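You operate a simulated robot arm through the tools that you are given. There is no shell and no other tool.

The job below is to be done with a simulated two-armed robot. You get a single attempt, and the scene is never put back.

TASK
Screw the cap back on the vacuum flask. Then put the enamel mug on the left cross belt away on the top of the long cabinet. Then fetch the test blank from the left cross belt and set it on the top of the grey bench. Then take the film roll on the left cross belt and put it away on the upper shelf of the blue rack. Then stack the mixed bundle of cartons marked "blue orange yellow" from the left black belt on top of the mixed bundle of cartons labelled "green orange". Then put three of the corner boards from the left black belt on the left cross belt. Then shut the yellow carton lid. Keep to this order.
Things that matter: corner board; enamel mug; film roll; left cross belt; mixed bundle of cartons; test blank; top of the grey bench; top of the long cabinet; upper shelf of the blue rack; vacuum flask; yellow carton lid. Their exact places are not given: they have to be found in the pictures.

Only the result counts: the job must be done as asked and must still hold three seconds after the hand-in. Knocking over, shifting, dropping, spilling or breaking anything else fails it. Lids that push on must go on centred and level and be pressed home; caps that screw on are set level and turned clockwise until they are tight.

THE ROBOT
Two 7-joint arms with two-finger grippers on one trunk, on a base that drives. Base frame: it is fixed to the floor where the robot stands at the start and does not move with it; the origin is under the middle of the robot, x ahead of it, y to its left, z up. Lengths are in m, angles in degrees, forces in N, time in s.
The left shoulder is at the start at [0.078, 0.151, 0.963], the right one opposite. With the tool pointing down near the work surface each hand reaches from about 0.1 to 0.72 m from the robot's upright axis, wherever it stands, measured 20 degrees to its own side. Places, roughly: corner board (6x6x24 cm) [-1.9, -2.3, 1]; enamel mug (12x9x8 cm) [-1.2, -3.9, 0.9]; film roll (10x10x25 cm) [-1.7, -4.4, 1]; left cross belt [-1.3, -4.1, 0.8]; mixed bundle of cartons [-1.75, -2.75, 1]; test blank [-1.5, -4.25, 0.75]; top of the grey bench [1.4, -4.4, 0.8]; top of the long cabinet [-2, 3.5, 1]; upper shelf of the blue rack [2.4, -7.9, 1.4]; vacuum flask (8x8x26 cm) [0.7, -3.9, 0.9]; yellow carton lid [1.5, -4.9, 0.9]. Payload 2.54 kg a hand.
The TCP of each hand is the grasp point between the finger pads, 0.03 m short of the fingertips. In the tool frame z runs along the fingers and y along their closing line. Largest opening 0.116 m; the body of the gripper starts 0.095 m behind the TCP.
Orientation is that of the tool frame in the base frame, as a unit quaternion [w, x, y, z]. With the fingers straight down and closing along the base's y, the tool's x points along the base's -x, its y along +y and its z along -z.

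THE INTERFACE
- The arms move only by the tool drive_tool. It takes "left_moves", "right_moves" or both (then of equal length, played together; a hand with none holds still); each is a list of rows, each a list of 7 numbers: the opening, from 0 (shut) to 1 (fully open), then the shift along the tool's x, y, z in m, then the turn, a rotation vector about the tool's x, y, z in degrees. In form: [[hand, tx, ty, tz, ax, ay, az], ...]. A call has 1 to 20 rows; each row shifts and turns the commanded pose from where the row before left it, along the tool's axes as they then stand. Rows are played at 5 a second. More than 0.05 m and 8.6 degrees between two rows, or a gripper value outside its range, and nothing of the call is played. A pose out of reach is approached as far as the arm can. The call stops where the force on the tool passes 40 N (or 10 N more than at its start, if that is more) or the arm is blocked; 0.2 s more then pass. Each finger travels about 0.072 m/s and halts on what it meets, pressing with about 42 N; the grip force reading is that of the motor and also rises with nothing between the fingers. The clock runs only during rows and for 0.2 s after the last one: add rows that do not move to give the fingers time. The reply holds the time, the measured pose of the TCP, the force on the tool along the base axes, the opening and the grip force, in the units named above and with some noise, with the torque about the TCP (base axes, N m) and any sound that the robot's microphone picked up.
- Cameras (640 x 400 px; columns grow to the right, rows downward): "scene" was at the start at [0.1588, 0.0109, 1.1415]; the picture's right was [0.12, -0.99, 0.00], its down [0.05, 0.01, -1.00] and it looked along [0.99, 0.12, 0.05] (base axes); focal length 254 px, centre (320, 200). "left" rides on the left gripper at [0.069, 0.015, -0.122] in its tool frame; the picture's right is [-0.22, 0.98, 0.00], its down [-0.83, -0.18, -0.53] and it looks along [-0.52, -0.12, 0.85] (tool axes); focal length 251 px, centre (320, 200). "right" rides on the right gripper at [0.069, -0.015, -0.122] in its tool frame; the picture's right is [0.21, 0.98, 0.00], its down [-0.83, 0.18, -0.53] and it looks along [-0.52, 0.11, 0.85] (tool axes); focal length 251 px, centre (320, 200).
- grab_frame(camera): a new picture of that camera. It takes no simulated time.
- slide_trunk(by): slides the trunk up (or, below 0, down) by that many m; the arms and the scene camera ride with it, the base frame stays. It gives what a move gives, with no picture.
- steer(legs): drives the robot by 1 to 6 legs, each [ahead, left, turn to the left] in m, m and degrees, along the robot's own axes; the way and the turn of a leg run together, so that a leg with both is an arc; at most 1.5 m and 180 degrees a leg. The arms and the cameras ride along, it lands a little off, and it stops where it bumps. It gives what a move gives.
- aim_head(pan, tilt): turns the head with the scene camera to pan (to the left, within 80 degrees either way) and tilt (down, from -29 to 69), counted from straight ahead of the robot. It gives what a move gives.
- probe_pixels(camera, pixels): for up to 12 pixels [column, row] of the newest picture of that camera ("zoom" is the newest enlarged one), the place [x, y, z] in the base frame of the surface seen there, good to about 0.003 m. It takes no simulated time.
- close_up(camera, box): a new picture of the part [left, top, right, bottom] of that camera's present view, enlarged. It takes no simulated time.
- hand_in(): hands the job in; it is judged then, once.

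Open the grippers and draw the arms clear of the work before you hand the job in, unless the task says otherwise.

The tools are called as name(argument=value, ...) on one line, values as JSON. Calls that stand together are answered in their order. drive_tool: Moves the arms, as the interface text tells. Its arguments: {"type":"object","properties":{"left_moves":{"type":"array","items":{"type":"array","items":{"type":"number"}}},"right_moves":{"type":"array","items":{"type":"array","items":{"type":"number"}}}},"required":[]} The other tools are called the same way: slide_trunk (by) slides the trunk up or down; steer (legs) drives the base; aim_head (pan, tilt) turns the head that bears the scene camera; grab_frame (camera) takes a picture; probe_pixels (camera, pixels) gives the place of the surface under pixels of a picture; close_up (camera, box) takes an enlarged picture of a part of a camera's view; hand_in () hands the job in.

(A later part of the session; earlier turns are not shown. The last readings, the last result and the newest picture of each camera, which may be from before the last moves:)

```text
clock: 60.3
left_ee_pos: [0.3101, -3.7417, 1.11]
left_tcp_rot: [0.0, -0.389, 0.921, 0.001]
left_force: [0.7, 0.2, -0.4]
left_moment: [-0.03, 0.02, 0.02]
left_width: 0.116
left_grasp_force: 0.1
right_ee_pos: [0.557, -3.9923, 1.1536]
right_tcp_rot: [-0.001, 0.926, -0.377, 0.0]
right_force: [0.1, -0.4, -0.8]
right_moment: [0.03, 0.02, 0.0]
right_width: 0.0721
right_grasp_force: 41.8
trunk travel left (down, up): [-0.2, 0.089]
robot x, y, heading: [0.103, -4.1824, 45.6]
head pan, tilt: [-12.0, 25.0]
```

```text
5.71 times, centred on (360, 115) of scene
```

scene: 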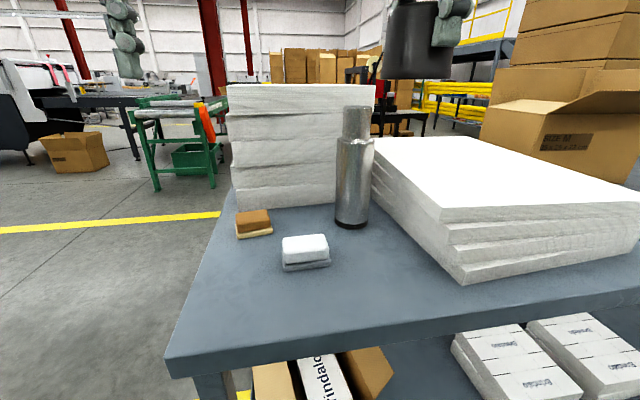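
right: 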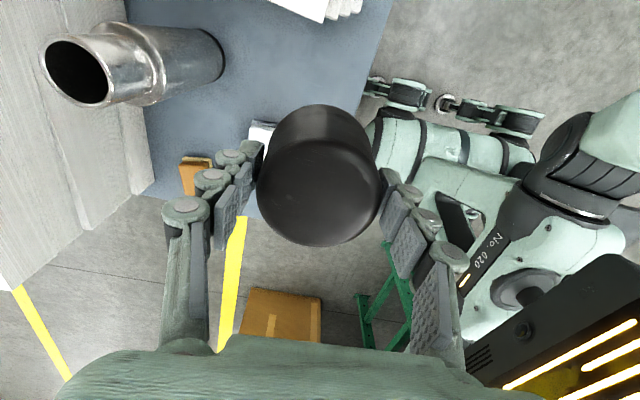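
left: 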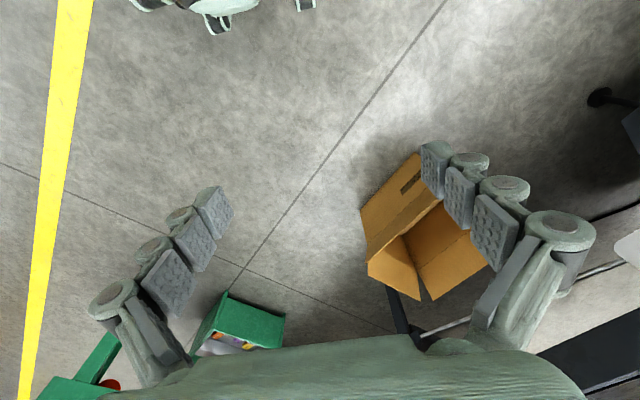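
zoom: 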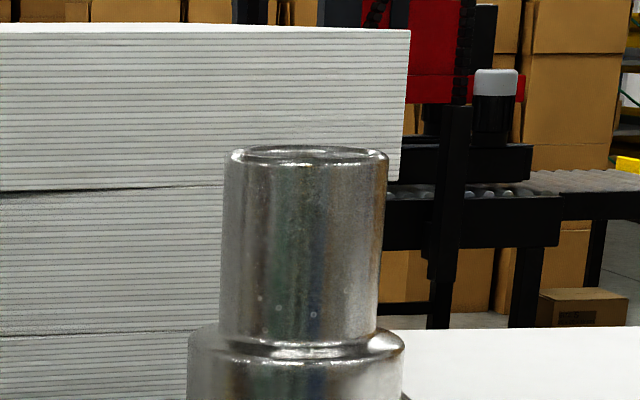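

The held cap is centred on the TCP within ~1 mm; the flask rim circle fits centre (0.702,−3.8515). I carry the cap above the flask.

drive_tool(right_moves=[[0, 0.0012, -0.04, 0, 0, 0, 0], [0, 0.0012, -0.04, 0, 0, 0, 0], [0, 0.0012, -0.04, 0, 0, 0, 0], [0, 0.0012, -0.04, 0, 0, 0, 0], [0, 0.0013, -0.042, 0, 0, 0, 0], [0, 0, 0, 0, 0, 0, 0], [0, 0, 0, 0, 0, 0, 0]])

grab_frame(camera="right")

aim_head(pan=-12, tilt=5)

grab_frame(camera="scene")

```text
clock: 61.9
left_ee_pos: [0.3102, -3.7403, 1.111]
left_tcp_rot: [0.001, -0.389, 0.921, 0.001]
left_force: [0.2, 0.8, 0.8]
left_moment: [-0.04, -0.02, -0.02]
left_width: 0.116
left_grasp_force: 0.1
right_ee_pos: [0.6801, -3.8728, 1.1412]
right_tcp_rot: [-0.003, 0.926, -0.377, 0.001]
right_force: [0.4, 0.0, -0.2]
right_moment: [0.01, -0.01, 0.0]
right_width: 0.0723
right_grasp_force: 42.1
right hand out of reach, approached as far as the arm can: row 5
trunk travel left (down, up): [-0.2, 0.089]
robot x, y, heading: [0.1093, -4.1823, 45.5]
head pan, tilt: [-12.0, 25.0]
```

```text
taken
```

right: 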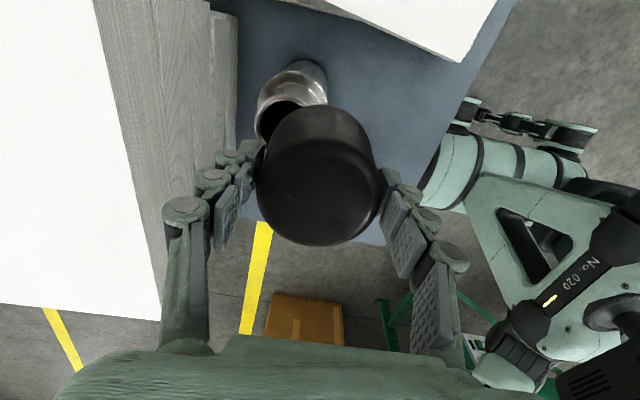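

```text
clock: 62.8
left_ee_pos: [0.3103, -3.7418, 1.1098]
left_tcp_rot: [0.0, -0.389, 0.921, 0.0]
left_force: [0.1, -0.2, 0.1]
left_moment: [0.01, 0.01, 0.05]
left_width: 0.1161
left_grasp_force: 0.0
right_ee_pos: [0.6803, -3.8727, 1.1429]
right_tcp_rot: [-0.003, 0.926, -0.377, 0.001]
right_force: [-0.2, -0.5, -1.2]
right_moment: [0.0, 0.01, -0.02]
right_width: 0.0721
right_grasp_force: 41.8
trunk travel left (down, up): [-0.2, 0.089]
robot x, y, heading: [0.1088, -4.179, 45.7]
head pan, tilt: [-12.0, 5.0]
```

```text
taken
```

scene: 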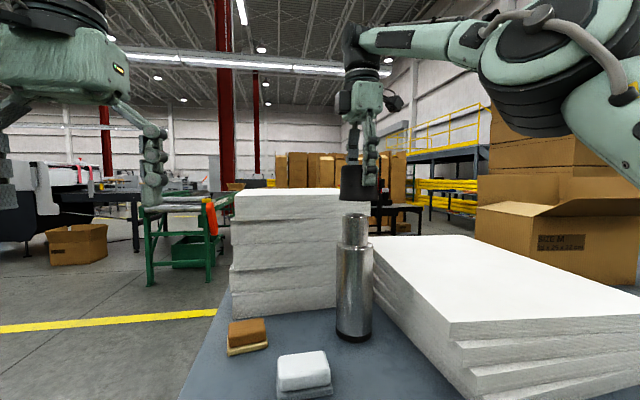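

Reach ran out by ~3 cm at this height. I raise the trunk to lift the shoulder, which keeps everything else clear, then continue.

slide_trunk(by=0.085)

```text
clock: 64.0
left_ee_pos: [0.3097, -3.7421, 1.195]
left_tcp_rot: [0.0, -0.389, 0.921, -0.001]
left_force: [0.4, -0.3, -0.2]
left_moment: [0.01, 0.07, 0.01]
left_width: 0.1159
left_grasp_force: 0.1
right_ee_pos: [0.681, -3.8726, 1.2276]
right_tcp_rot: [-0.003, 0.926, -0.377, 0.002]
right_force: [-0.3, -0.2, -0.4]
right_moment: [-0.02, -0.04, 0.02]
right_width: 0.0723
right_grasp_force: 42.1
trunk travel left (down, up): [-0.285, 0.004]
robot x, y, heading: [0.1083, -4.1778, 45.5]
head pan, tilt: [-12.0, 5.0]
```

Now I lower the tool 8 cm at the same spot and read where it lands.

drive_tool(right_moves=[[0, 0, 0, 0.04, 0, 0, 0], [0, 0, 0, 0.035, 0, 0, 0], [0, 0, 0, 0, 0, 0, 0], [0, 0, 0, 0, 0, 0, 0]])

```text
clock: 65.0
left_ee_pos: [0.3094, -3.7405, 1.1941]
left_tcp_rot: [0.0, -0.388, 0.922, 0.0]
left_force: [0.7, -0.3, 0.4]
left_moment: [0.0, 0.04, -0.01]
left_width: 0.1159
left_grasp_force: 0.0
right_ee_pos: [0.6802, -3.8726, 1.1527]
right_tcp_rot: [-0.002, 0.926, -0.379, 0.001]
right_force: [-0.8, 0.1, -0.6]
right_moment: [-0.02, 0.04, 0.02]
right_width: 0.072
right_grasp_force: 42.3
trunk travel left (down, up): [-0.285, 0.004]
robot x, y, heading: [0.1071, -4.1773, 45.6]
head pan, tilt: [-12.0, 5.0]
```

The command follows the actual pose, so I shift the remaining (0.022, 0.021) m to the flask axis.

drive_tool(right_moves=[[0, 0.0008, -0.015, 0, 0, 0, 0], [0, 0, -0.0153, 0, 0, 0, 0], [0, 0, 0, 0, 0, 0, 0], [0, 0, 0, 0, 0, 0, 0]])

grab_frame(camera="right")

grab_frame(camera="scene")

grab_frame(camera="left")

```text
clock: 66.0
left_ee_pos: [0.3091, -3.7396, 1.1957]
left_tcp_rot: [0.001, -0.388, 0.922, -0.001]
left_force: [0.1, 0.3, -0.5]
left_moment: [-0.02, -0.03, 0.0]
left_width: 0.1161
left_grasp_force: 0.1
right_ee_pos: [0.701, -3.8507, 1.1526]
right_tcp_rot: [-0.002, 0.926, -0.377, 0.001]
right_force: [0.5, 1.5, -1.0]
right_moment: [0.01, 0.0, 0.02]
right_width: 0.0724
right_grasp_force: 42.1
trunk travel left (down, up): [-0.285, 0.004]
robot x, y, heading: [0.1107, -4.1785, 45.7]
head pan, tilt: [-12.0, 5.0]
```

```text
taken
```

right: 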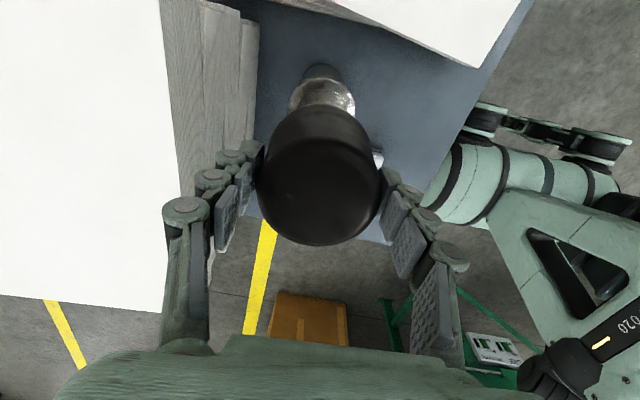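

```text
taken
```

scene: 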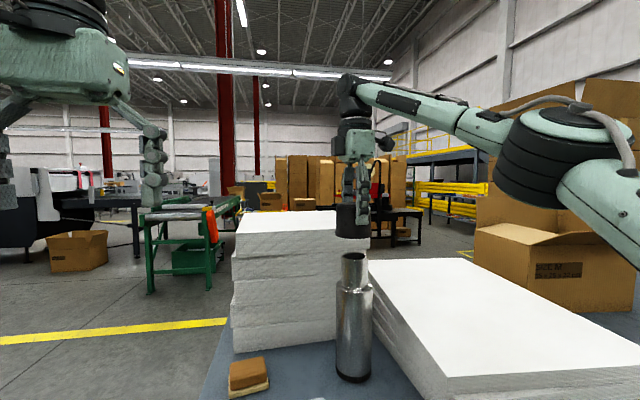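

```text
taken
```

left: 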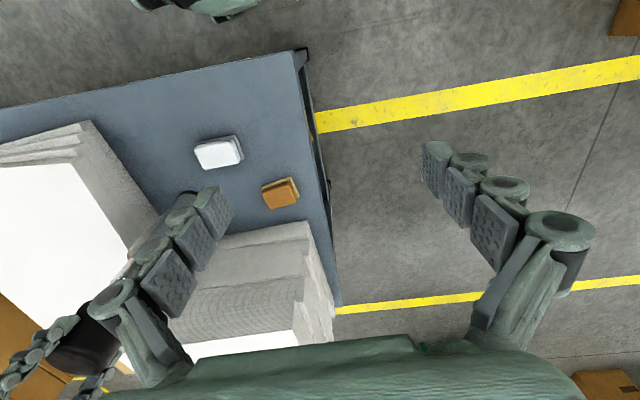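

I zoom in on the scene view to compare the cap's and neck's centre columns.

close_up(camera="scene", box=[305, 190, 405, 290])

probe_pixels(camera="scene", pixels=[[353, 225], [338, 228], [367, 228], [354, 265], [344, 265], [364, 265], [354, 255], [354, 283]])

```text
4.00 times, centred on (355, 240) of scene
```

zoom: 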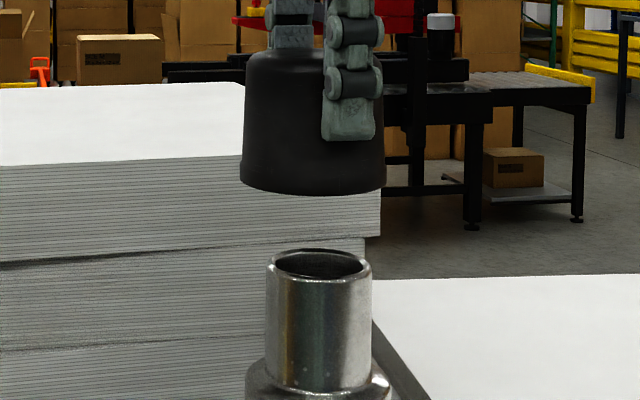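

```text
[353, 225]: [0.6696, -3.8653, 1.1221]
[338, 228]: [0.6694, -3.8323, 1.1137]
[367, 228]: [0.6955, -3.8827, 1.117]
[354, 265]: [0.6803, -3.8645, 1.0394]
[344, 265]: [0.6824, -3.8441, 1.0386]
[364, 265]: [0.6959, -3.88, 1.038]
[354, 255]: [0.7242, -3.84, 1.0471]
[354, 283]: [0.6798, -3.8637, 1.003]
```

The scene zoom suggests the cap is ~3.5 mm left of the neck centre. I check the fore-aft direction in a wrist close-up.

close_up(camera="right", box=[240, 50, 400, 250])

probe_pixels(camera="right", pixels=[[294, 100], [352, 100], [322, 85], [300, 92], [346, 92], [322, 98], [322, 105], [322, 66]])

```text
2.00 times, centred on (320, 150) of right
```

zoom: 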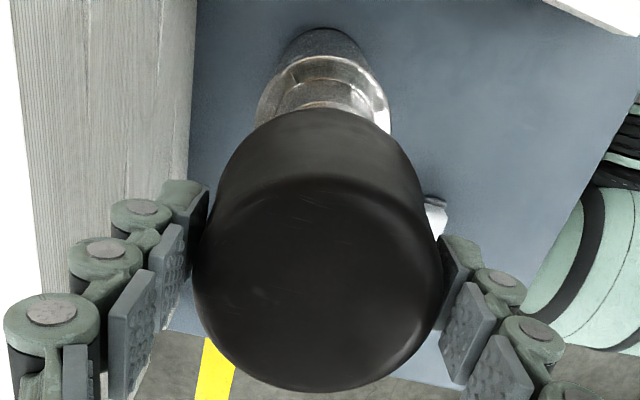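

```text
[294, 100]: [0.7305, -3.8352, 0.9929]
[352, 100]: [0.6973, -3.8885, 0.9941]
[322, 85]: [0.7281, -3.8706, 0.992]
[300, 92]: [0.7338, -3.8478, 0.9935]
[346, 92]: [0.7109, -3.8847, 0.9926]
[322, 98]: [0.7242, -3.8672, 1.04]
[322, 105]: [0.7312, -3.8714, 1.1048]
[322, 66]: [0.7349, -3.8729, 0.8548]
```

Wrist probes of the flask's shoulder ring also give an axis at (0.7028,−3.8545). I shift by (0.0018,−0.0038) and descend 3.5 cm to just above the rim.

drive_tool(right_moves=[[0, 0.0038, 0.0012, 0, 0, 0, 0], [0, 0, 0, 0.015, 0, 0, 0], [0, 0, 0, 0.015, 0, 0, 0], [0, 0, 0, 0.006, 0, 0, 0], [0, 0, 0, 0, 0, 0, 0], [0, 0, 0, 0, 0, 0, 0]])

close_up(camera="scene", box=[305, 190, 405, 290])

```text
clock: 67.4
left_ee_pos: [0.3092, -3.7422, 1.1951]
left_tcp_rot: [0.0, -0.388, 0.922, 0.0]
left_force: [0.0, -0.6, 0.9]
left_moment: [-0.05, -0.01, -0.01]
left_width: 0.1161
left_grasp_force: 0.1
right_ee_pos: [0.7024, -3.8546, 1.1162]
right_tcp_rot: [-0.003, 0.926, -0.378, 0.001]
right_force: [-0.3, -0.5, 0.6]
right_moment: [-0.01, 0.04, -0.03]
right_width: 0.0725
right_grasp_force: 42.0
trunk travel left (down, up): [-0.285, 0.004]
robot x, y, heading: [0.1102, -4.1749, 45.7]
head pan, tilt: [-12.0, 5.0]
```

```text
4.00 times, centred on (355, 240) of scene
```

zoom: 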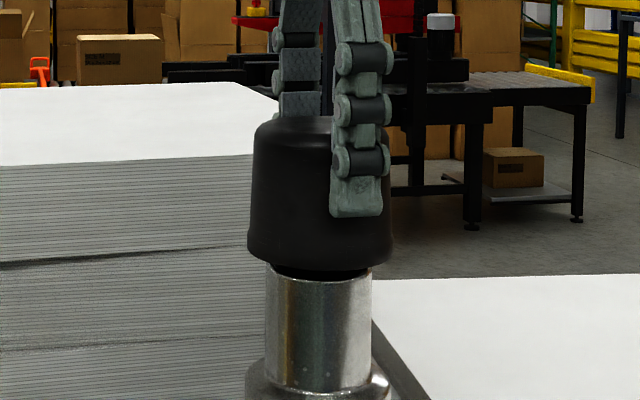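

Cap (248–393) and neck (266–373) are now aligned. I lower in 5 mm steps to find contact.

drive_tool(right_moves=[[0, 0, 0, 0.005, 0, 0, 0], [0, 0, 0, 0.005, 0, 0, 0], [0, 0, 0, 0.005, 0, 0, 0], [0, 0, 0, 0.005, 0, 0, 0], [0, 0, 0, 0, 0, 0, 0]])

close_up(camera="scene", box=[305, 190, 405, 290])

```text
clock: 68.6
left_ee_pos: [0.3089, -3.741, 1.1947]
left_tcp_rot: [0.001, -0.388, 0.922, -0.001]
left_force: [-0.6, -0.7, 0.4]
left_moment: [-0.01, -0.01, -0.01]
left_width: 0.1158
left_grasp_force: 0.0
right_ee_pos: [0.7041, -3.8549, 1.0957]
right_tcp_rot: [-0.003, 0.926, -0.377, 0.001]
right_force: [0.7, -0.5, -1.2]
right_moment: [-0.05, -0.01, -0.02]
right_width: 0.0723
right_grasp_force: 41.9
trunk travel left (down, up): [-0.285, 0.004]
robot x, y, heading: [0.1085, -4.1835, 45.5]
head pan, tilt: [-12.0, 5.0]
```

```text
4.00 times, centred on (355, 240) of scene
```

zoom: 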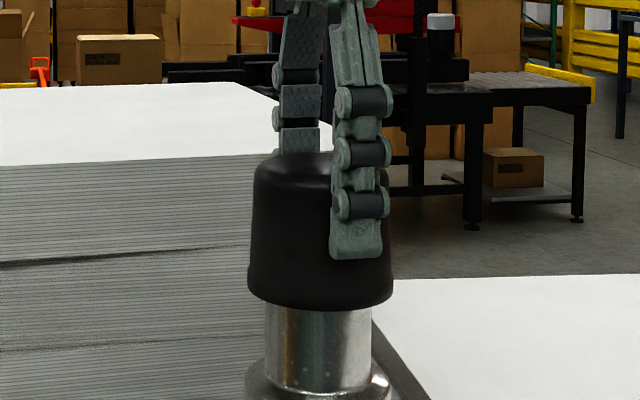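

The cap is sliding over the neck with no force. I continue down.

drive_tool(right_moves=[[0, 0, 0, 0.008, 0, 0, 0], [0, 0, 0, 0.008, 0, 0, 0], [0, 0, 0, 0.008, 0, 0, 0], [0, 0, 0, 0.006, 0, 0, 0], [0, 0, 0, 0.005, 0, 0, 0], [0, 0, 0, 0, 0, 0, 0]])

close_up(camera="scene", box=[305, 190, 405, 290])

```text
clock: 70.0
left_ee_pos: [0.3094, -3.7412, 1.1946]
left_tcp_rot: [0.0, -0.388, 0.922, 0.0]
left_force: [-0.7, 0.3, -1.0]
left_moment: [0.01, 0.0, -0.01]
left_width: 0.116
left_grasp_force: 0.1
right_ee_pos: [0.7051, -3.8537, 1.0614]
right_tcp_rot: [-0.003, 0.926, -0.378, 0.0]
right_force: [-0.3, 0.3, -1.7]
right_moment: [0.01, -0.02, -0.01]
right_width: 0.0723
right_grasp_force: 42.5
trunk travel left (down, up): [-0.285, 0.004]
robot x, y, heading: [0.1052, -4.1787, 45.9]
head pan, tilt: [-12.0, 5.0]
```

```text
4.00 times, centred on (355, 240) of scene
```

zoom: 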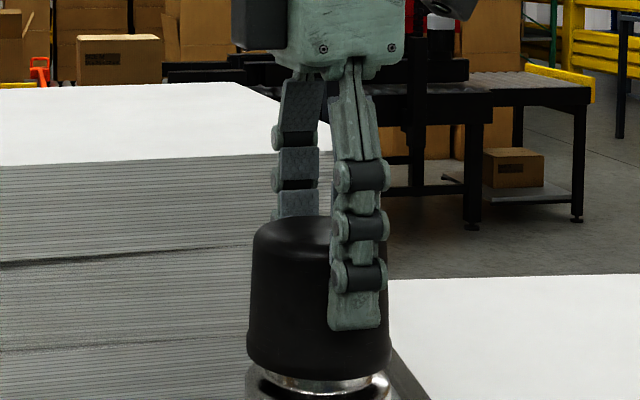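

Almost at the shoulder, a ~1 cm gap is left. I go down in 3 mm steps until it touches.

drive_tool(right_moves=[[0, 0, 0, 0.003, 0, 0, 0], [0, 0, 0, 0.003, 0, 0, 0], [0, 0, 0, 0.002, 0, 0, 0], [0, 0, 0, 0, 0, 0, 0]])

close_up(camera="scene", box=[305, 190, 405, 290])

```text
clock: 71.0
left_ee_pos: [0.3087, -3.7428, 1.1954]
left_tcp_rot: [0.002, -0.388, 0.922, 0.0]
left_force: [-0.3, -0.4, 0.0]
left_moment: [0.0, 0.02, -0.02]
left_width: 0.1161
left_grasp_force: 0.0
right_ee_pos: [0.7028, -3.8546, 1.0571]
right_tcp_rot: [-0.004, 0.926, -0.377, 0.001]
right_force: [2.0, -0.1, 21.3]
right_moment: [-0.31, 0.08, 0.0]
right_width: 0.0723
right_grasp_force: 42.3
trunk travel left (down, up): [-0.285, 0.004]
robot x, y, heading: [0.1054, -4.1794, 45.9]
head pan, tilt: [-12.0, 5.0]
```

```text
4.00 times, centred on (355, 240) of scene
```

zoom: 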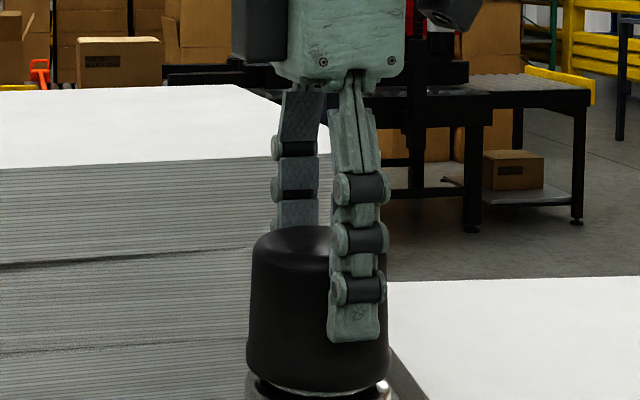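

Contact: 21 N at z 1.057 – the cap sits on the thread. I start turning clockwise (+ about tool z) and watch force and torque.

drive_tool(right_moves=[[0, 0, 0, 0, 0, 0, 8], [0, 0, 0, 0, 0, 0, 8], [0, 0, 0, 0, 0, 0, 8], [0, 0, 0, 0, 0, 0, 8], [0, 0, 0, 0, 0, 0, 8], [0, 0, 0, 0, 0, 0, 0]])

close_up(camera="scene", box=[305, 190, 405, 290])

```text
clock: 72.4
left_ee_pos: [0.306, -3.7427, 1.1967]
left_tcp_rot: [0.002, -0.388, 0.922, 0.001]
left_force: [-0.4, 0.5, -0.2]
left_moment: [0.02, 0.03, -0.01]
left_width: 0.116
left_grasp_force: 0.1
right_ee_pos: [0.7018, -3.8563, 1.0564]
right_tcp_rot: [-0.005, 0.741, -0.672, 0.0]
right_force: [-1.2, 0.7, 25.8]
right_moment: [-0.1, -0.21, -0.02]
right_width: 0.0723
right_grasp_force: 41.8
trunk travel left (down, up): [-0.285, 0.004]
robot x, y, heading: [0.1113, -4.1777, 46.0]
head pan, tilt: [-12.0, 5.0]
```

```text
4.00 times, centred on (355, 240) of scene
```

zoom: 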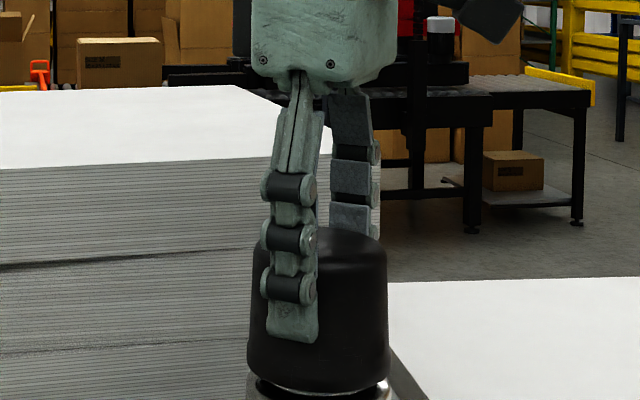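

No torque yet; I continue turning 80° more clockwise.

drive_tool(right_moves=[[0, 0, 0, 0, 0, 0, 8], [0, 0, 0, 0, 0, 0, 8], [0, 0, 0, 0, 0, 0, 8], [0, 0, 0, 0, 0, 0, 8], [0, 0, 0, 0, 0, 0, 8], [0, 0, 0, 0, 0, 0, 8], [0, 0, 0, 0, 0, 0, 8], [0, 0, 0, 0, 0, 0, 8], [0, 0, 0, 0, 0, 0, 8], [0, 0, 0, 0, 0, 0, 8]])

close_up(camera="scene", box=[305, 190, 405, 290])

```text
clock: 74.6
left_ee_pos: [0.3068, -3.7414, 1.195]
left_tcp_rot: [0.002, -0.389, 0.921, 0.0]
left_force: [0.3, 0.2, -0.4]
left_moment: [-0.02, -0.02, -0.01]
left_width: 0.1158
left_grasp_force: 0.0
right_ee_pos: [0.7019, -3.8542, 1.055]
right_tcp_rot: [0.003, -0.134, 0.991, 0.001]
right_force: [-1.0, 2.6, 21.8]
right_moment: [0.15, 0.04, 0.03]
right_width: 0.0724
right_grasp_force: 42.5
trunk travel left (down, up): [-0.285, 0.004]
robot x, y, heading: [0.1084, -4.1795, 45.8]
head pan, tilt: [-12.0, 5.0]
```

```text
4.00 times, centred on (355, 240) of scene
```

zoom: 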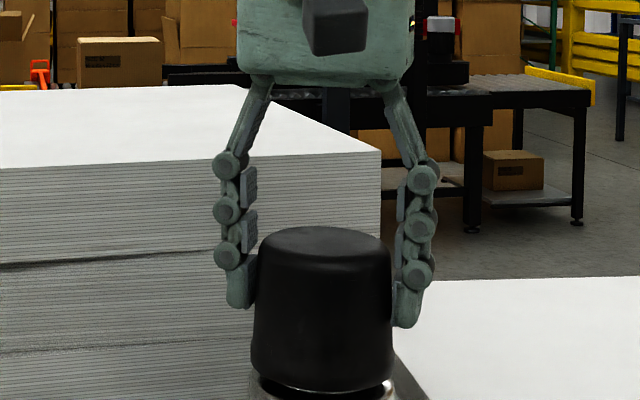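

The cap crept down ~2 mm in 120°, so the thread is engaging. I continue turning clockwise as far as the wrist allows.

drive_tool(right_moves=[[0, 0, 0, 0, 0, 0, 8], [0, 0, 0, 0, 0, 0, 8], [0, 0, 0, 0, 0, 0, 8], [0, 0, 0, 0, 0, 0, 8], [0, 0, 0, 0.0005, 0, 0, 8], [0, 0, 0, 0, 0, 0, 8], [0, 0, 0, 0, 0, 0, 8], [0, 0, 0, 0.0005, 0, 0, 8], [0, 0, 0, 0, 0, 0, 8], [0, 0, 0, 0, 0, 0, 8]])

close_up(camera="scene", box=[305, 190, 405, 290])

```text
clock: 76.8
left_ee_pos: [0.308, -3.7423, 1.1963]
left_tcp_rot: [0.002, -0.388, 0.921, 0.0]
left_force: [-0.1, 1.4, -0.2]
left_moment: [0.03, 0.0, -0.01]
left_width: 0.116
left_grasp_force: 0.1
right_ee_pos: [0.703, -3.8544, 1.054]
right_tcp_rot: [0.001, 0.533, 0.846, 0.005]
right_force: [4.2, 3.8, 25.4]
right_moment: [0.45, -0.65, 0.02]
right_width: 0.0722
right_grasp_force: 41.4
trunk travel left (down, up): [-0.285, 0.004]
robot x, y, heading: [0.1052, -4.1784, 45.7]
head pan, tilt: [-12.0, 5.0]
```

```text
4.00 times, centred on (355, 240) of scene
```

zoom: 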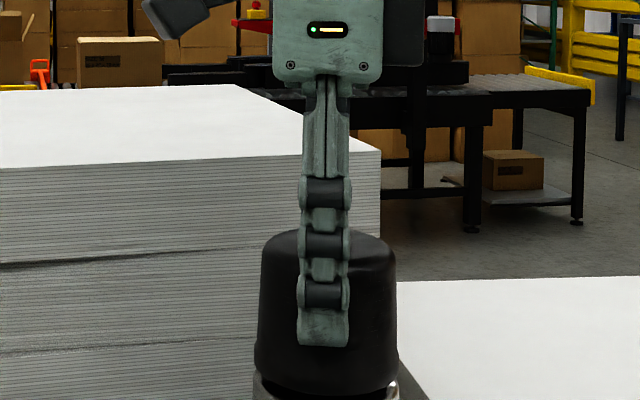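

200° turned, z down to 1.054, still no axial torque. I check the whole flask for tilt.

close_up(camera="scene", box=[255, 180, 455, 390])

grab_frame(camera="right")

```text
1.90 times, centred on (355, 285) of scene
```

zoom: 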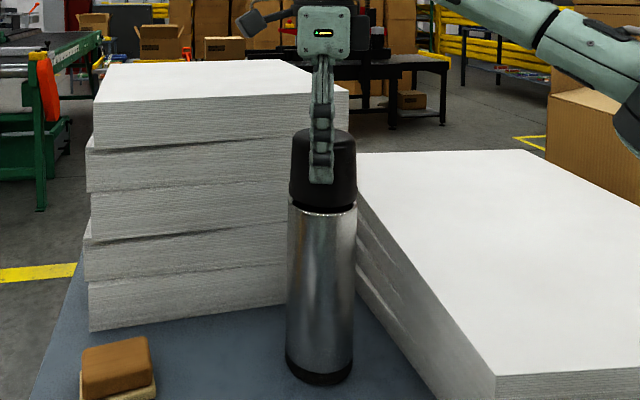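

```text
taken
```

right: 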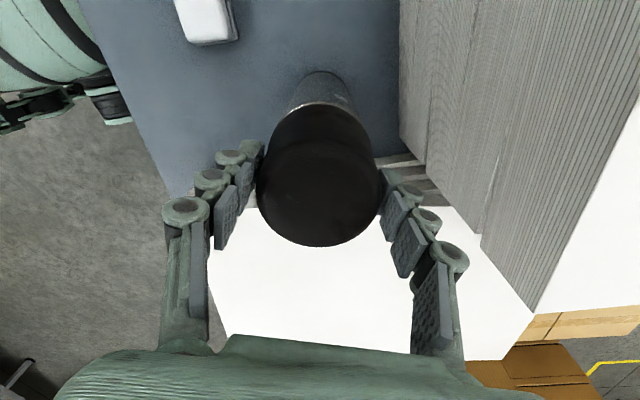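

The flask stands upright. I turn another 40°.

drive_tool(right_moves=[[0, 0, 0, 0, 0, 0, 8], [0, 0, 0, 0, 0, 0, 8], [0, 0, 0, 0.0003, 0, 0, 8], [0, 0, 0, 0, 0, 0, 8], [0, 0, 0, 0, 0, 0, 8]])

close_up(camera="scene", box=[305, 190, 405, 290])

```text
clock: 78.0
left_ee_pos: [0.3067, -3.7427, 1.1963]
left_tcp_rot: [0.002, -0.388, 0.922, 0.0]
left_force: [-0.2, -0.5, -0.6]
left_moment: [0.0, -0.01, 0.0]
left_width: 0.1162
left_grasp_force: 0.0
right_ee_pos: [0.6991, -3.8515, 1.055]
right_tcp_rot: [0.002, 0.726, 0.687, 0.004]
right_force: [9.3, -2.7, 27.5]
right_moment: [-0.74, -1.73, -0.02]
right_width: 0.0724
right_grasp_force: 42.4
right hand out of reach, approached as far as the arm can: row 4, 5
trunk travel left (down, up): [-0.285, 0.004]
robot x, y, heading: [0.1036, -4.1796, 45.5]
head pan, tilt: [-12.0, 5.0]
```

```text
4.00 times, centred on (355, 240) of scene
```

zoom: 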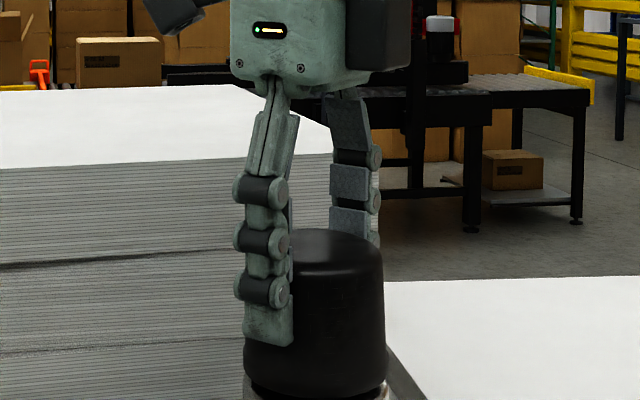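

The wrist hit its joint limit after ~229° and pushed the cap a bit sideways. I release, raise 6 cm, and look at the cap before regrasping.

drive_tool(right_moves=[[0.7, 0, 0, 0, 0, 0, 0], [0.9, 0, 0, 0, 0, 0, 0], [1, 0, 0, 0, 0, 0, 0], [1, 0, 0, -0.04, 0, 0, 0], [1, 0, 0, -0.04, 0, 0, 0], [1, 0, 0, 0, 0, 0, 0]])

grab_frame(camera="right")

close_up(camera="scene", box=[255, 180, 455, 390])

```text
clock: 79.4
left_ee_pos: [0.3095, -3.7403, 1.196]
left_tcp_rot: [0.0, -0.388, 0.922, 0.0]
left_force: [-0.2, 0.2, -0.1]
left_moment: [0.03, 0.0, -0.04]
left_width: 0.1162
left_grasp_force: 0.1
right_ee_pos: [0.6994, -3.8478, 1.1295]
right_tcp_rot: [0.003, 0.724, 0.689, 0.0]
right_force: [1.1, 1.0, 0.5]
right_moment: [0.01, 0.03, -0.01]
right_width: 0.1159
right_grasp_force: 0.1
trunk travel left (down, up): [-0.285, 0.004]
robot x, y, heading: [0.1111, -4.1814, 45.8]
head pan, tilt: [-12.0, 5.0]
```

```text
taken
```

right: 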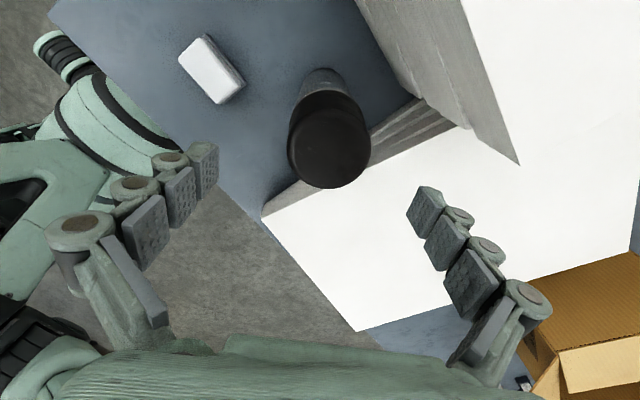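

```text
1.90 times, centred on (355, 285) of scene
```

zoom: 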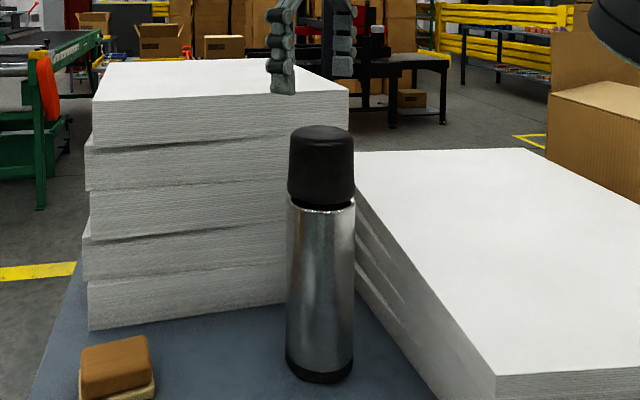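

The cap sits straight on the flask with a thin gap remaining. I rotate the hand back ~228° counter-clockwise at this height for a second bite.

drive_tool(right_moves=[[1, 0, 0, -0.02, 0, 0, -8.2], [1, 0, 0, 0, 0, 0, -8.2], [1, 0, 0, 0, 0, 0, -8.2], [1, 0, 0, 0, 0, 0, -8.2], [1, 0, 0, 0, 0, 0, -8.2], [1, 0, 0, 0, 0, 0, -8.2], [1, 0, 0, 0, 0, 0, -8.2], [1, 0, 0, 0, 0, 0, -8.2], [1, 0, 0, 0, 0, 0, -8.2], [1, 0, 0, 0, 0, 0, -8.2], [1, 0, 0, 0, 0, 0, -8.2], [1, 0, 0, 0, 0, 0, -8.2], [1, 0, 0, 0, 0, 0, -8.2], [1, 0, 0, 0, 0, 0, -8.2]])

drive_tool(right_moves=[[1, 0, 0, 0, 0, 0, -8.2], [1, 0, 0, 0, 0, 0, -8.2], [1, 0, 0, 0, 0, 0, -8.2], [1, 0, 0, 0, 0, 0, -8.2], [1, 0, 0, 0, 0, 0, -8.2], [1, 0, 0, 0, 0, 0, -8.2], [1, 0, 0, 0, 0, 0, -8.2], [1, 0, 0, 0, 0, 0, -8.2], [1, 0, 0, 0, 0, 0, -8.2], [1, 0, 0, 0, 0, 0, -8.2], [1, 0, 0, 0, 0, 0, -8.2], [1, 0, 0, 0, 0, 0, -8.2], [1, 0, 0, 0, 0, 0, -8.2], [1, 0, 0, 0, 0, 0, 0]])

grab_frame(camera="right")

```text
clock: 82.4
left_ee_pos: [0.3082, -3.7408, 1.1953]
left_tcp_rot: [0.0, -0.389, 0.921, -0.001]
left_force: [-1.7, 0.4, 0.6]
left_moment: [0.0, 0.0, 0.0]
left_width: 0.1161
left_grasp_force: 0.0
right_ee_pos: [0.6975, -3.8489, 1.151]
right_tcp_rot: [0.002, -0.192, 0.981, -0.003]
right_force: [-0.2, -0.4, 0.0]
right_moment: [0.0, -0.01, -0.03]
right_width: 0.1159
right_grasp_force: 0.1
trunk travel left (down, up): [-0.285, 0.004]
robot x, y, heading: [0.1067, -4.1793, 45.9]
head pan, tilt: [-12.0, 5.0]
```

```text
clock: 85.4
left_ee_pos: [0.3094, -3.741, 1.1952]
left_tcp_rot: [0.0, -0.388, 0.922, 0.0]
left_force: [-0.4, -1.4, 0.2]
left_moment: [0.02, 0.0, 0.0]
left_width: 0.1162
left_grasp_force: 0.1
right_ee_pos: [0.6986, -3.8499, 1.1499]
right_tcp_rot: [0.001, 0.901, -0.434, 0.002]
right_force: [-0.2, 0.2, 0.9]
right_moment: [0.03, 0.02, 0.01]
right_width: 0.1161
right_grasp_force: 0.1
trunk travel left (down, up): [-0.285, 0.004]
robot x, y, heading: [0.1143, -4.1733, 45.5]
head pan, tilt: [-12.0, 5.0]
```

```text
taken
```

right: 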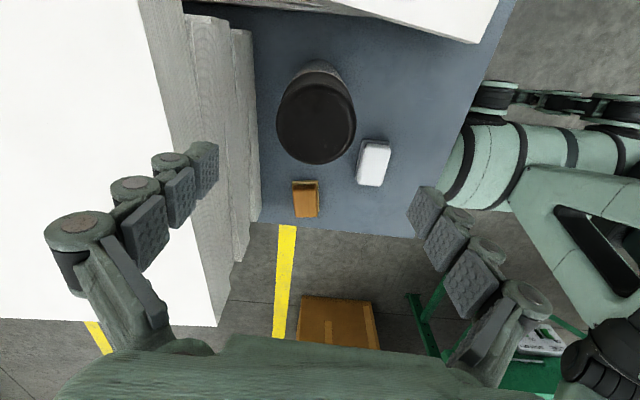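

I try extra counter-clockwise range (56° more) and probe the cap's present top centre near (315,125).

probe_pixels(camera="right", pixels=[[280, 125], [351, 118], [316, 161], [314, 84], [290, 150], [342, 148], [315, 122]])

drive_tool(right_moves=[[1, 0, 0, 0, 0, 0, -8.2], [1, 0, 0, 0, 0, 0, -8.2], [1, 0, 0, 0, 0, 0, -8.2], [1, 0, 0, 0, 0, 0, -8.2], [1, 0, 0, 0, 0, 0, -8.2], [1, 0, 0, 0, 0, 0, -8.2], [1, 0, 0, 0, 0, 0, -8.2], [1, 0, 0, 0, 0, 0, 0]])

grab_frame(camera="right")

```text
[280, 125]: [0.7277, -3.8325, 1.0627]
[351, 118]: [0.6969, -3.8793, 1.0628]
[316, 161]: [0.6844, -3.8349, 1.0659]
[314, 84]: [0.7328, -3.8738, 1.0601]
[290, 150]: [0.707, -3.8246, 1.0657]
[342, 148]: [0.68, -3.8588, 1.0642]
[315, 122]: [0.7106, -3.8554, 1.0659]
```

```text
clock: 87.2
left_ee_pos: [0.309, -3.7417, 1.1958]
left_tcp_rot: [0.0, -0.388, 0.922, 0.0]
left_force: [-0.1, -0.1, -0.9]
left_moment: [0.02, -0.02, -0.01]
left_width: 0.1161
left_grasp_force: 0.0
right_ee_pos: [0.6977, -3.8508, 1.1499]
right_tcp_rot: [0.002, 0.999, 0.052, 0.003]
right_force: [0.1, 0.1, 0.0]
right_moment: [-0.03, 0.0, -0.04]
right_width: 0.116
right_grasp_force: 0.1
trunk travel left (down, up): [-0.285, 0.004]
robot x, y, heading: [0.1085, -4.1784, 45.9]
head pan, tilt: [-12.0, 5.0]
```

```text
taken
```

right: 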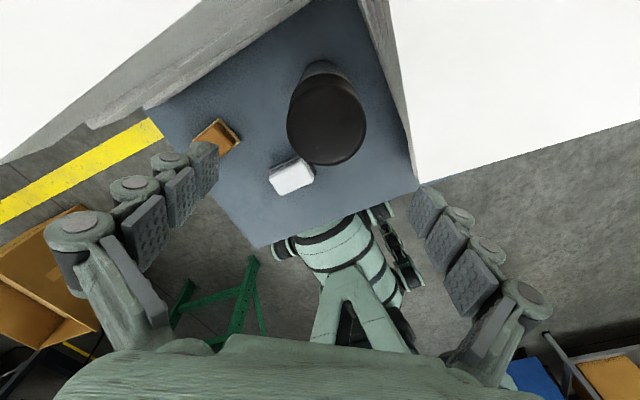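

I probe the cap rim again from this orientation (top ellipse ≈ x 288–366, y 82–165).

probe_pixels(camera="right", pixels=[[291, 122], [363, 122], [327, 161], [328, 85], [302, 150], [352, 150], [327, 122], [300, 95], [355, 96]])

close_up(camera="right", box=[260, 50, 400, 190])

```text
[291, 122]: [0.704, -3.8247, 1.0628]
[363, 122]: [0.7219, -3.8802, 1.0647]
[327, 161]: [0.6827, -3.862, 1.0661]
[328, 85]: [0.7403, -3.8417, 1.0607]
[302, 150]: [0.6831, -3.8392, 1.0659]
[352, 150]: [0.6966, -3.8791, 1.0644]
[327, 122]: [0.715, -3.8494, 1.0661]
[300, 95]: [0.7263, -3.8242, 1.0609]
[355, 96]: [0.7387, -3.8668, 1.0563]
```

```text
2.86 times, centred on (330, 120) of right
```

zoom: 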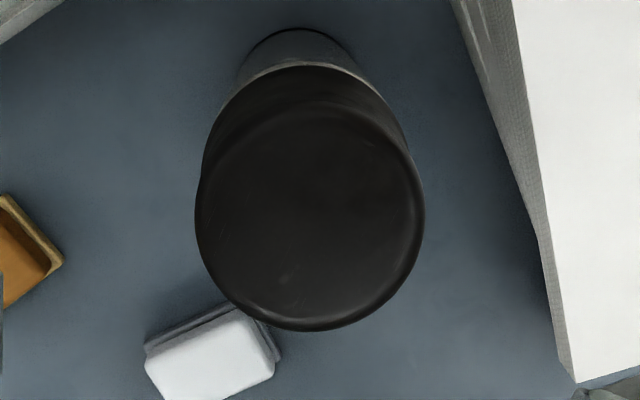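

The fit gives cap centre ≈(0.709,−3.852). I centre over it, descend to z≈1.054 and regrip.

drive_tool(right_moves=[[1, 0.0107, 0.0031, 0, 0, 0, 0], [1, 0, 0, 0.04, 0, 0, 0], [1, 0, 0, 0.035, 0, 0, 0], [1, 0, 0, 0.02, 0, 0, 0], [1, 0, 0, 0, 0, 0, 0], [0.65, 0, 0, 0, 0, 0, 0], [0.6, 0, 0, 0, 0, 0, 0], [0, 0, 0, 0, 0, 0, 0], [0, 0, 0, 0, 0, 0, 0], [0, 0, 0, 0, 0, 0, 0]])

grab_frame(camera="right")

close_up(camera="scene", box=[305, 190, 405, 290])

```text
clock: 89.4
left_ee_pos: [0.3102, -3.7409, 1.1963]
left_tcp_rot: [0.001, -0.388, 0.922, 0.0]
left_force: [-0.3, -0.4, -0.4]
left_moment: [0.0, 0.02, -0.01]
left_width: 0.1162
left_grasp_force: 0.1
right_ee_pos: [0.7092, -3.8524, 1.0565]
right_tcp_rot: [0.002, 0.999, 0.052, 0.002]
right_force: [-0.2, -1.8, 2.0]
right_moment: [-0.05, -0.03, 0.01]
right_width: 0.0724
right_grasp_force: 41.6
trunk travel left (down, up): [-0.285, 0.004]
robot x, y, heading: [0.1078, -4.1818, 45.5]
head pan, tilt: [-12.0, 5.0]
```

```text
taken
```

right: 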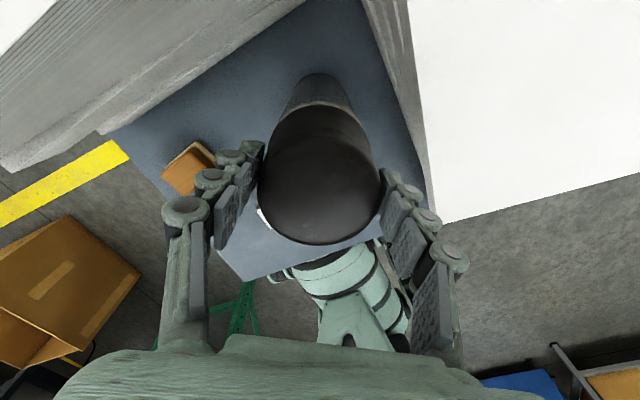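

```text
4.00 times, centred on (355, 240) of scene
```

zoom: 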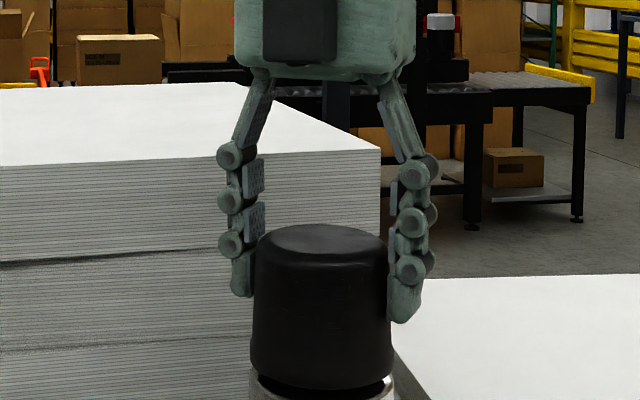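

Gripped cleanly with no side load. I press ~2 mm and turn clockwise 152°.

drive_tool(right_moves=[[0, 0, 0, 0.002, 0, 0, 0], [0, 0, 0, 0, 0, 0, 8], [0, 0, 0, 0, 0, 0, 8], [0, 0, 0, 0, 0, 0, 8], [0, 0, 0, 0, 0, 0, 8], [0, 0, 0, 0, 0, 0, 8], [0, 0, 0, 0, 0, 0, 8], [0, 0, 0, 0.0005, 0, 0, 8], [0, 0, 0, 0, 0, 0, 8], [0, 0, 0, 0, 0, 0, 8], [0, 0, 0, 0, 0, 0, 8], [0, 0, 0, 0, 0, 0, 8], [0, 0, 0, 0, 0, 0, 8], [0, 0, 0, 0.0005, 0, 0, 8], [0, 0, 0, 0, 0, 0, 8], [0, 0, 0, 0, 0, 0, 8], [0, 0, 0, 0, 0, 0, 8], [0, 0, 0, 0, 0, 0, 8], [0, 0, 0, 0, 0, 0, 8], [0, 0, 0, 0, 0, 0, 8]])

close_up(camera="scene", box=[305, 190, 405, 290])

```text
clock: 93.6
left_ee_pos: [0.3073, -3.7432, 1.1963]
left_tcp_rot: [0.001, -0.388, 0.922, 0.0]
left_force: [0.1, -0.3, -0.1]
left_moment: [0.01, 0.03, 0.01]
left_width: 0.116
left_grasp_force: 0.0
right_ee_pos: [0.7092, -3.8533, 1.053]
right_tcp_rot: [0.003, -0.29, 0.957, -0.003]
right_force: [0.2, 0.4, 14.6]
right_moment: [-0.12, 0.06, 0.01]
right_width: 0.0723
right_grasp_force: 41.8
trunk travel left (down, up): [-0.285, 0.004]
robot x, y, heading: [0.1109, -4.1752, 45.6]
head pan, tilt: [-12.0, 5.0]
```

```text
4.00 times, centred on (355, 240) of scene
```

zoom: 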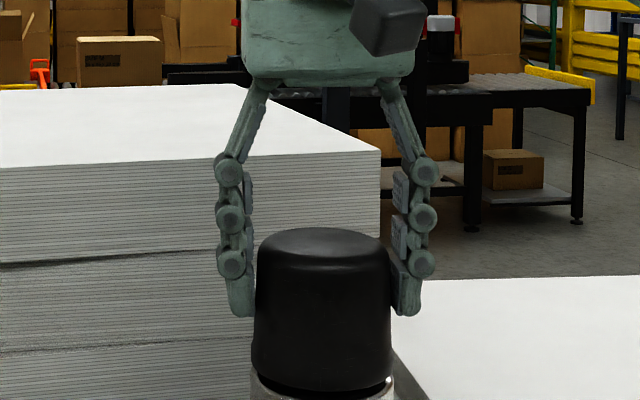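

z is 1.053 and still no torque; another 112° clockwise.

drive_tool(right_moves=[[0, 0, 0, 0, 0, 0, 8], [0, 0, 0, 0, 0, 0, 8], [0, 0, 0, 0.0005, 0, 0, 8], [0, 0, 0, 0, 0, 0, 8], [0, 0, 0, 0, 0, 0, 8], [0, 0, 0, 0, 0, 0, 8], [0, 0, 0, 0, 0, 0, 8], [0, 0, 0, 0.0005, 0, 0, 8], [0, 0, 0, 0, 0, 0, 8], [0, 0, 0, 0, 0, 0, 8], [0, 0, 0, 0, 0, 0, 8], [0, 0, 0, 0.0005, 0, 0, 8], [0, 0, 0, 0, 0, 0, 8], [0, 0, 0, 0, 0, 0, 8]])

close_up(camera="scene", box=[305, 190, 405, 290])

```text
clock: 96.6
left_ee_pos: [0.3076, -3.7421, 1.1952]
left_tcp_rot: [0.002, -0.388, 0.922, 0.0]
left_force: [0.1, 0.5, -0.7]
left_moment: [0.0, 0.02, -0.02]
left_width: 0.1161
left_grasp_force: 0.1
right_ee_pos: [0.7073, -3.853, 1.0538]
right_tcp_rot: [0.003, 0.631, 0.776, 0.003]
right_force: [-1.0, -3.1, 21.0]
right_moment: [-0.42, 0.53, 0.31]
right_width: 0.0725
right_grasp_force: 42.1
trunk travel left (down, up): [-0.285, 0.004]
robot x, y, heading: [0.1057, -4.1838, 45.8]
head pan, tilt: [-12.0, 5.0]
```

```text
4.00 times, centred on (355, 240) of scene
```

zoom: 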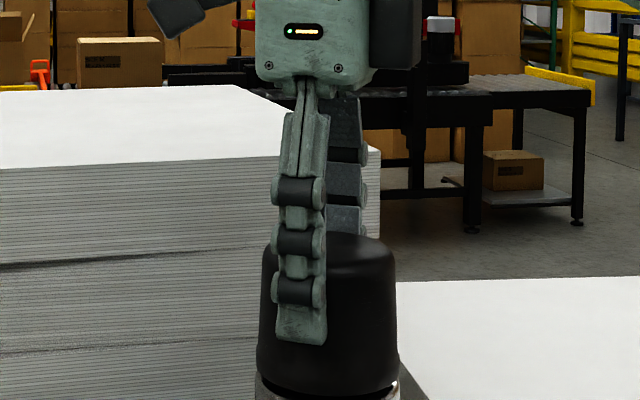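

A resisting torque of 0.31 N·m has appeared – it is starting to tighten. I take a third bite: release, go up, rotate back ~200°.

drive_tool(right_moves=[[0.7, 0, 0, 0, 0, 0, 0], [0.9, 0, 0, 0, 0, 0, 0], [1, 0, 0, 0, 0, 0, 0], [1, 0, 0, -0.04, 0, 0, 0], [1, 0, 0, -0.04, 0, 0, 0], [1, 0, 0, 0, 0, 0, -8.2], [1, 0, 0, 0, 0, 0, -8.2], [1, 0, 0, 0, 0, 0, -8.2], [1, 0, 0, 0, 0, 0, -8.2], [1, 0, 0, 0, 0, 0, -8.2], [1, 0, 0, 0, 0, 0, -8.2], [1, 0, 0, 0, 0, 0, -8.2], [1, 0, 0, 0, 0, 0, -8.2], [1, 0, 0, 0, 0, 0, -8.2], [1, 0, 0, 0, 0, 0, -8.2], [1, 0, 0, 0, 0, 0, -8.2], [1, 0, 0, 0, 0, 0, -8.2], [1, 0, 0, 0, 0, 0, -8.2]])

drive_tool(right_moves=[[1, 0, 0, 0, 0, 0, -8.2], [1, 0, 0, 0, 0, 0, -8.2], [1, 0, 0, 0, 0, 0, -8.2], [1, 0, 0, 0, 0, 0, -8.2], [1, 0, 0, 0, 0, 0, -8.2], [1, 0, 0, 0, 0, 0, -8.2], [1, 0, 0, 0, 0, 0, -8.2], [1, 0, 0, 0, 0, 0, -8.2], [1, 0, 0, 0, 0, 0, -8.2], [1, 0, 0, 0, 0, 0, -8.2], [1, 0, 0, 0, 0, 0, -8.2], [1, 0, 0, 0, 0, 0, -8.2], [1, 0, 0, 0, 0, 0, 0]])

grab_frame(camera="right")

close_up(camera="scene", box=[255, 180, 455, 390])

```text
clock: 100.4
left_ee_pos: [0.3097, -3.7421, 1.1947]
left_tcp_rot: [0.0, -0.389, 0.921, 0.0]
left_force: [-0.1, -0.1, 0.3]
left_moment: [-0.02, 0.01, -0.01]
left_width: 0.1159
left_grasp_force: 0.2
right_ee_pos: [0.7101, -3.8512, 1.131]
right_tcp_rot: [0.002, -0.248, 0.969, -0.002]
right_force: [-0.2, -1.5, 0.4]
right_moment: [-0.02, 0.03, 0.0]
right_width: 0.1157
right_grasp_force: 0.0
trunk travel left (down, up): [-0.285, 0.004]
robot x, y, heading: [0.1069, -4.1765, 45.8]
head pan, tilt: [-12.0, 5.0]
```

```text
clock: 103.2
left_ee_pos: [0.31, -3.7406, 1.1938]
left_tcp_rot: [0.0, -0.389, 0.921, 0.0]
left_force: [1.1, 0.1, 0.3]
left_moment: [-0.03, -0.01, -0.02]
left_width: 0.116
left_grasp_force: 0.1
right_ee_pos: [0.7098, -3.8504, 1.1319]
right_tcp_rot: [0.001, 0.895, -0.446, 0.002]
right_force: [-1.0, -0.2, -0.5]
right_moment: [-0.01, -0.03, -0.01]
right_width: 0.1157
right_grasp_force: 0.0
trunk travel left (down, up): [-0.285, 0.004]
robot x, y, heading: [0.1092, -4.1788, 45.6]
head pan, tilt: [-12.0, 5.0]
```

```text
taken
```

right: 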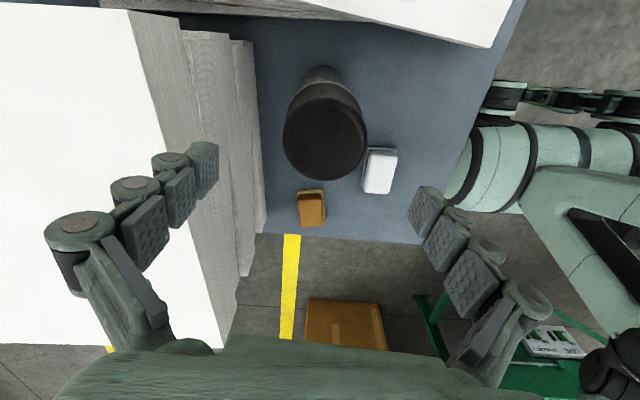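

```text
1.90 times, centred on (355, 285) of scene
```

zoom: 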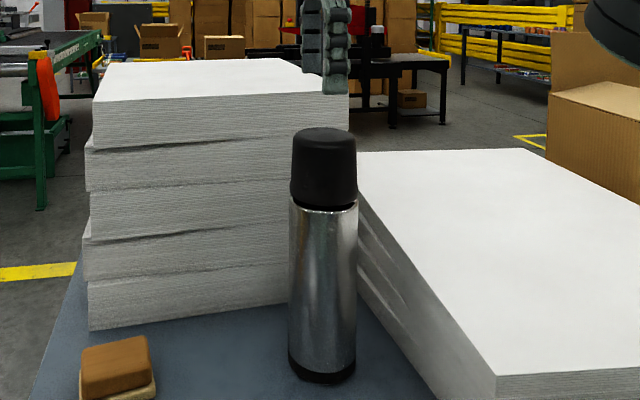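

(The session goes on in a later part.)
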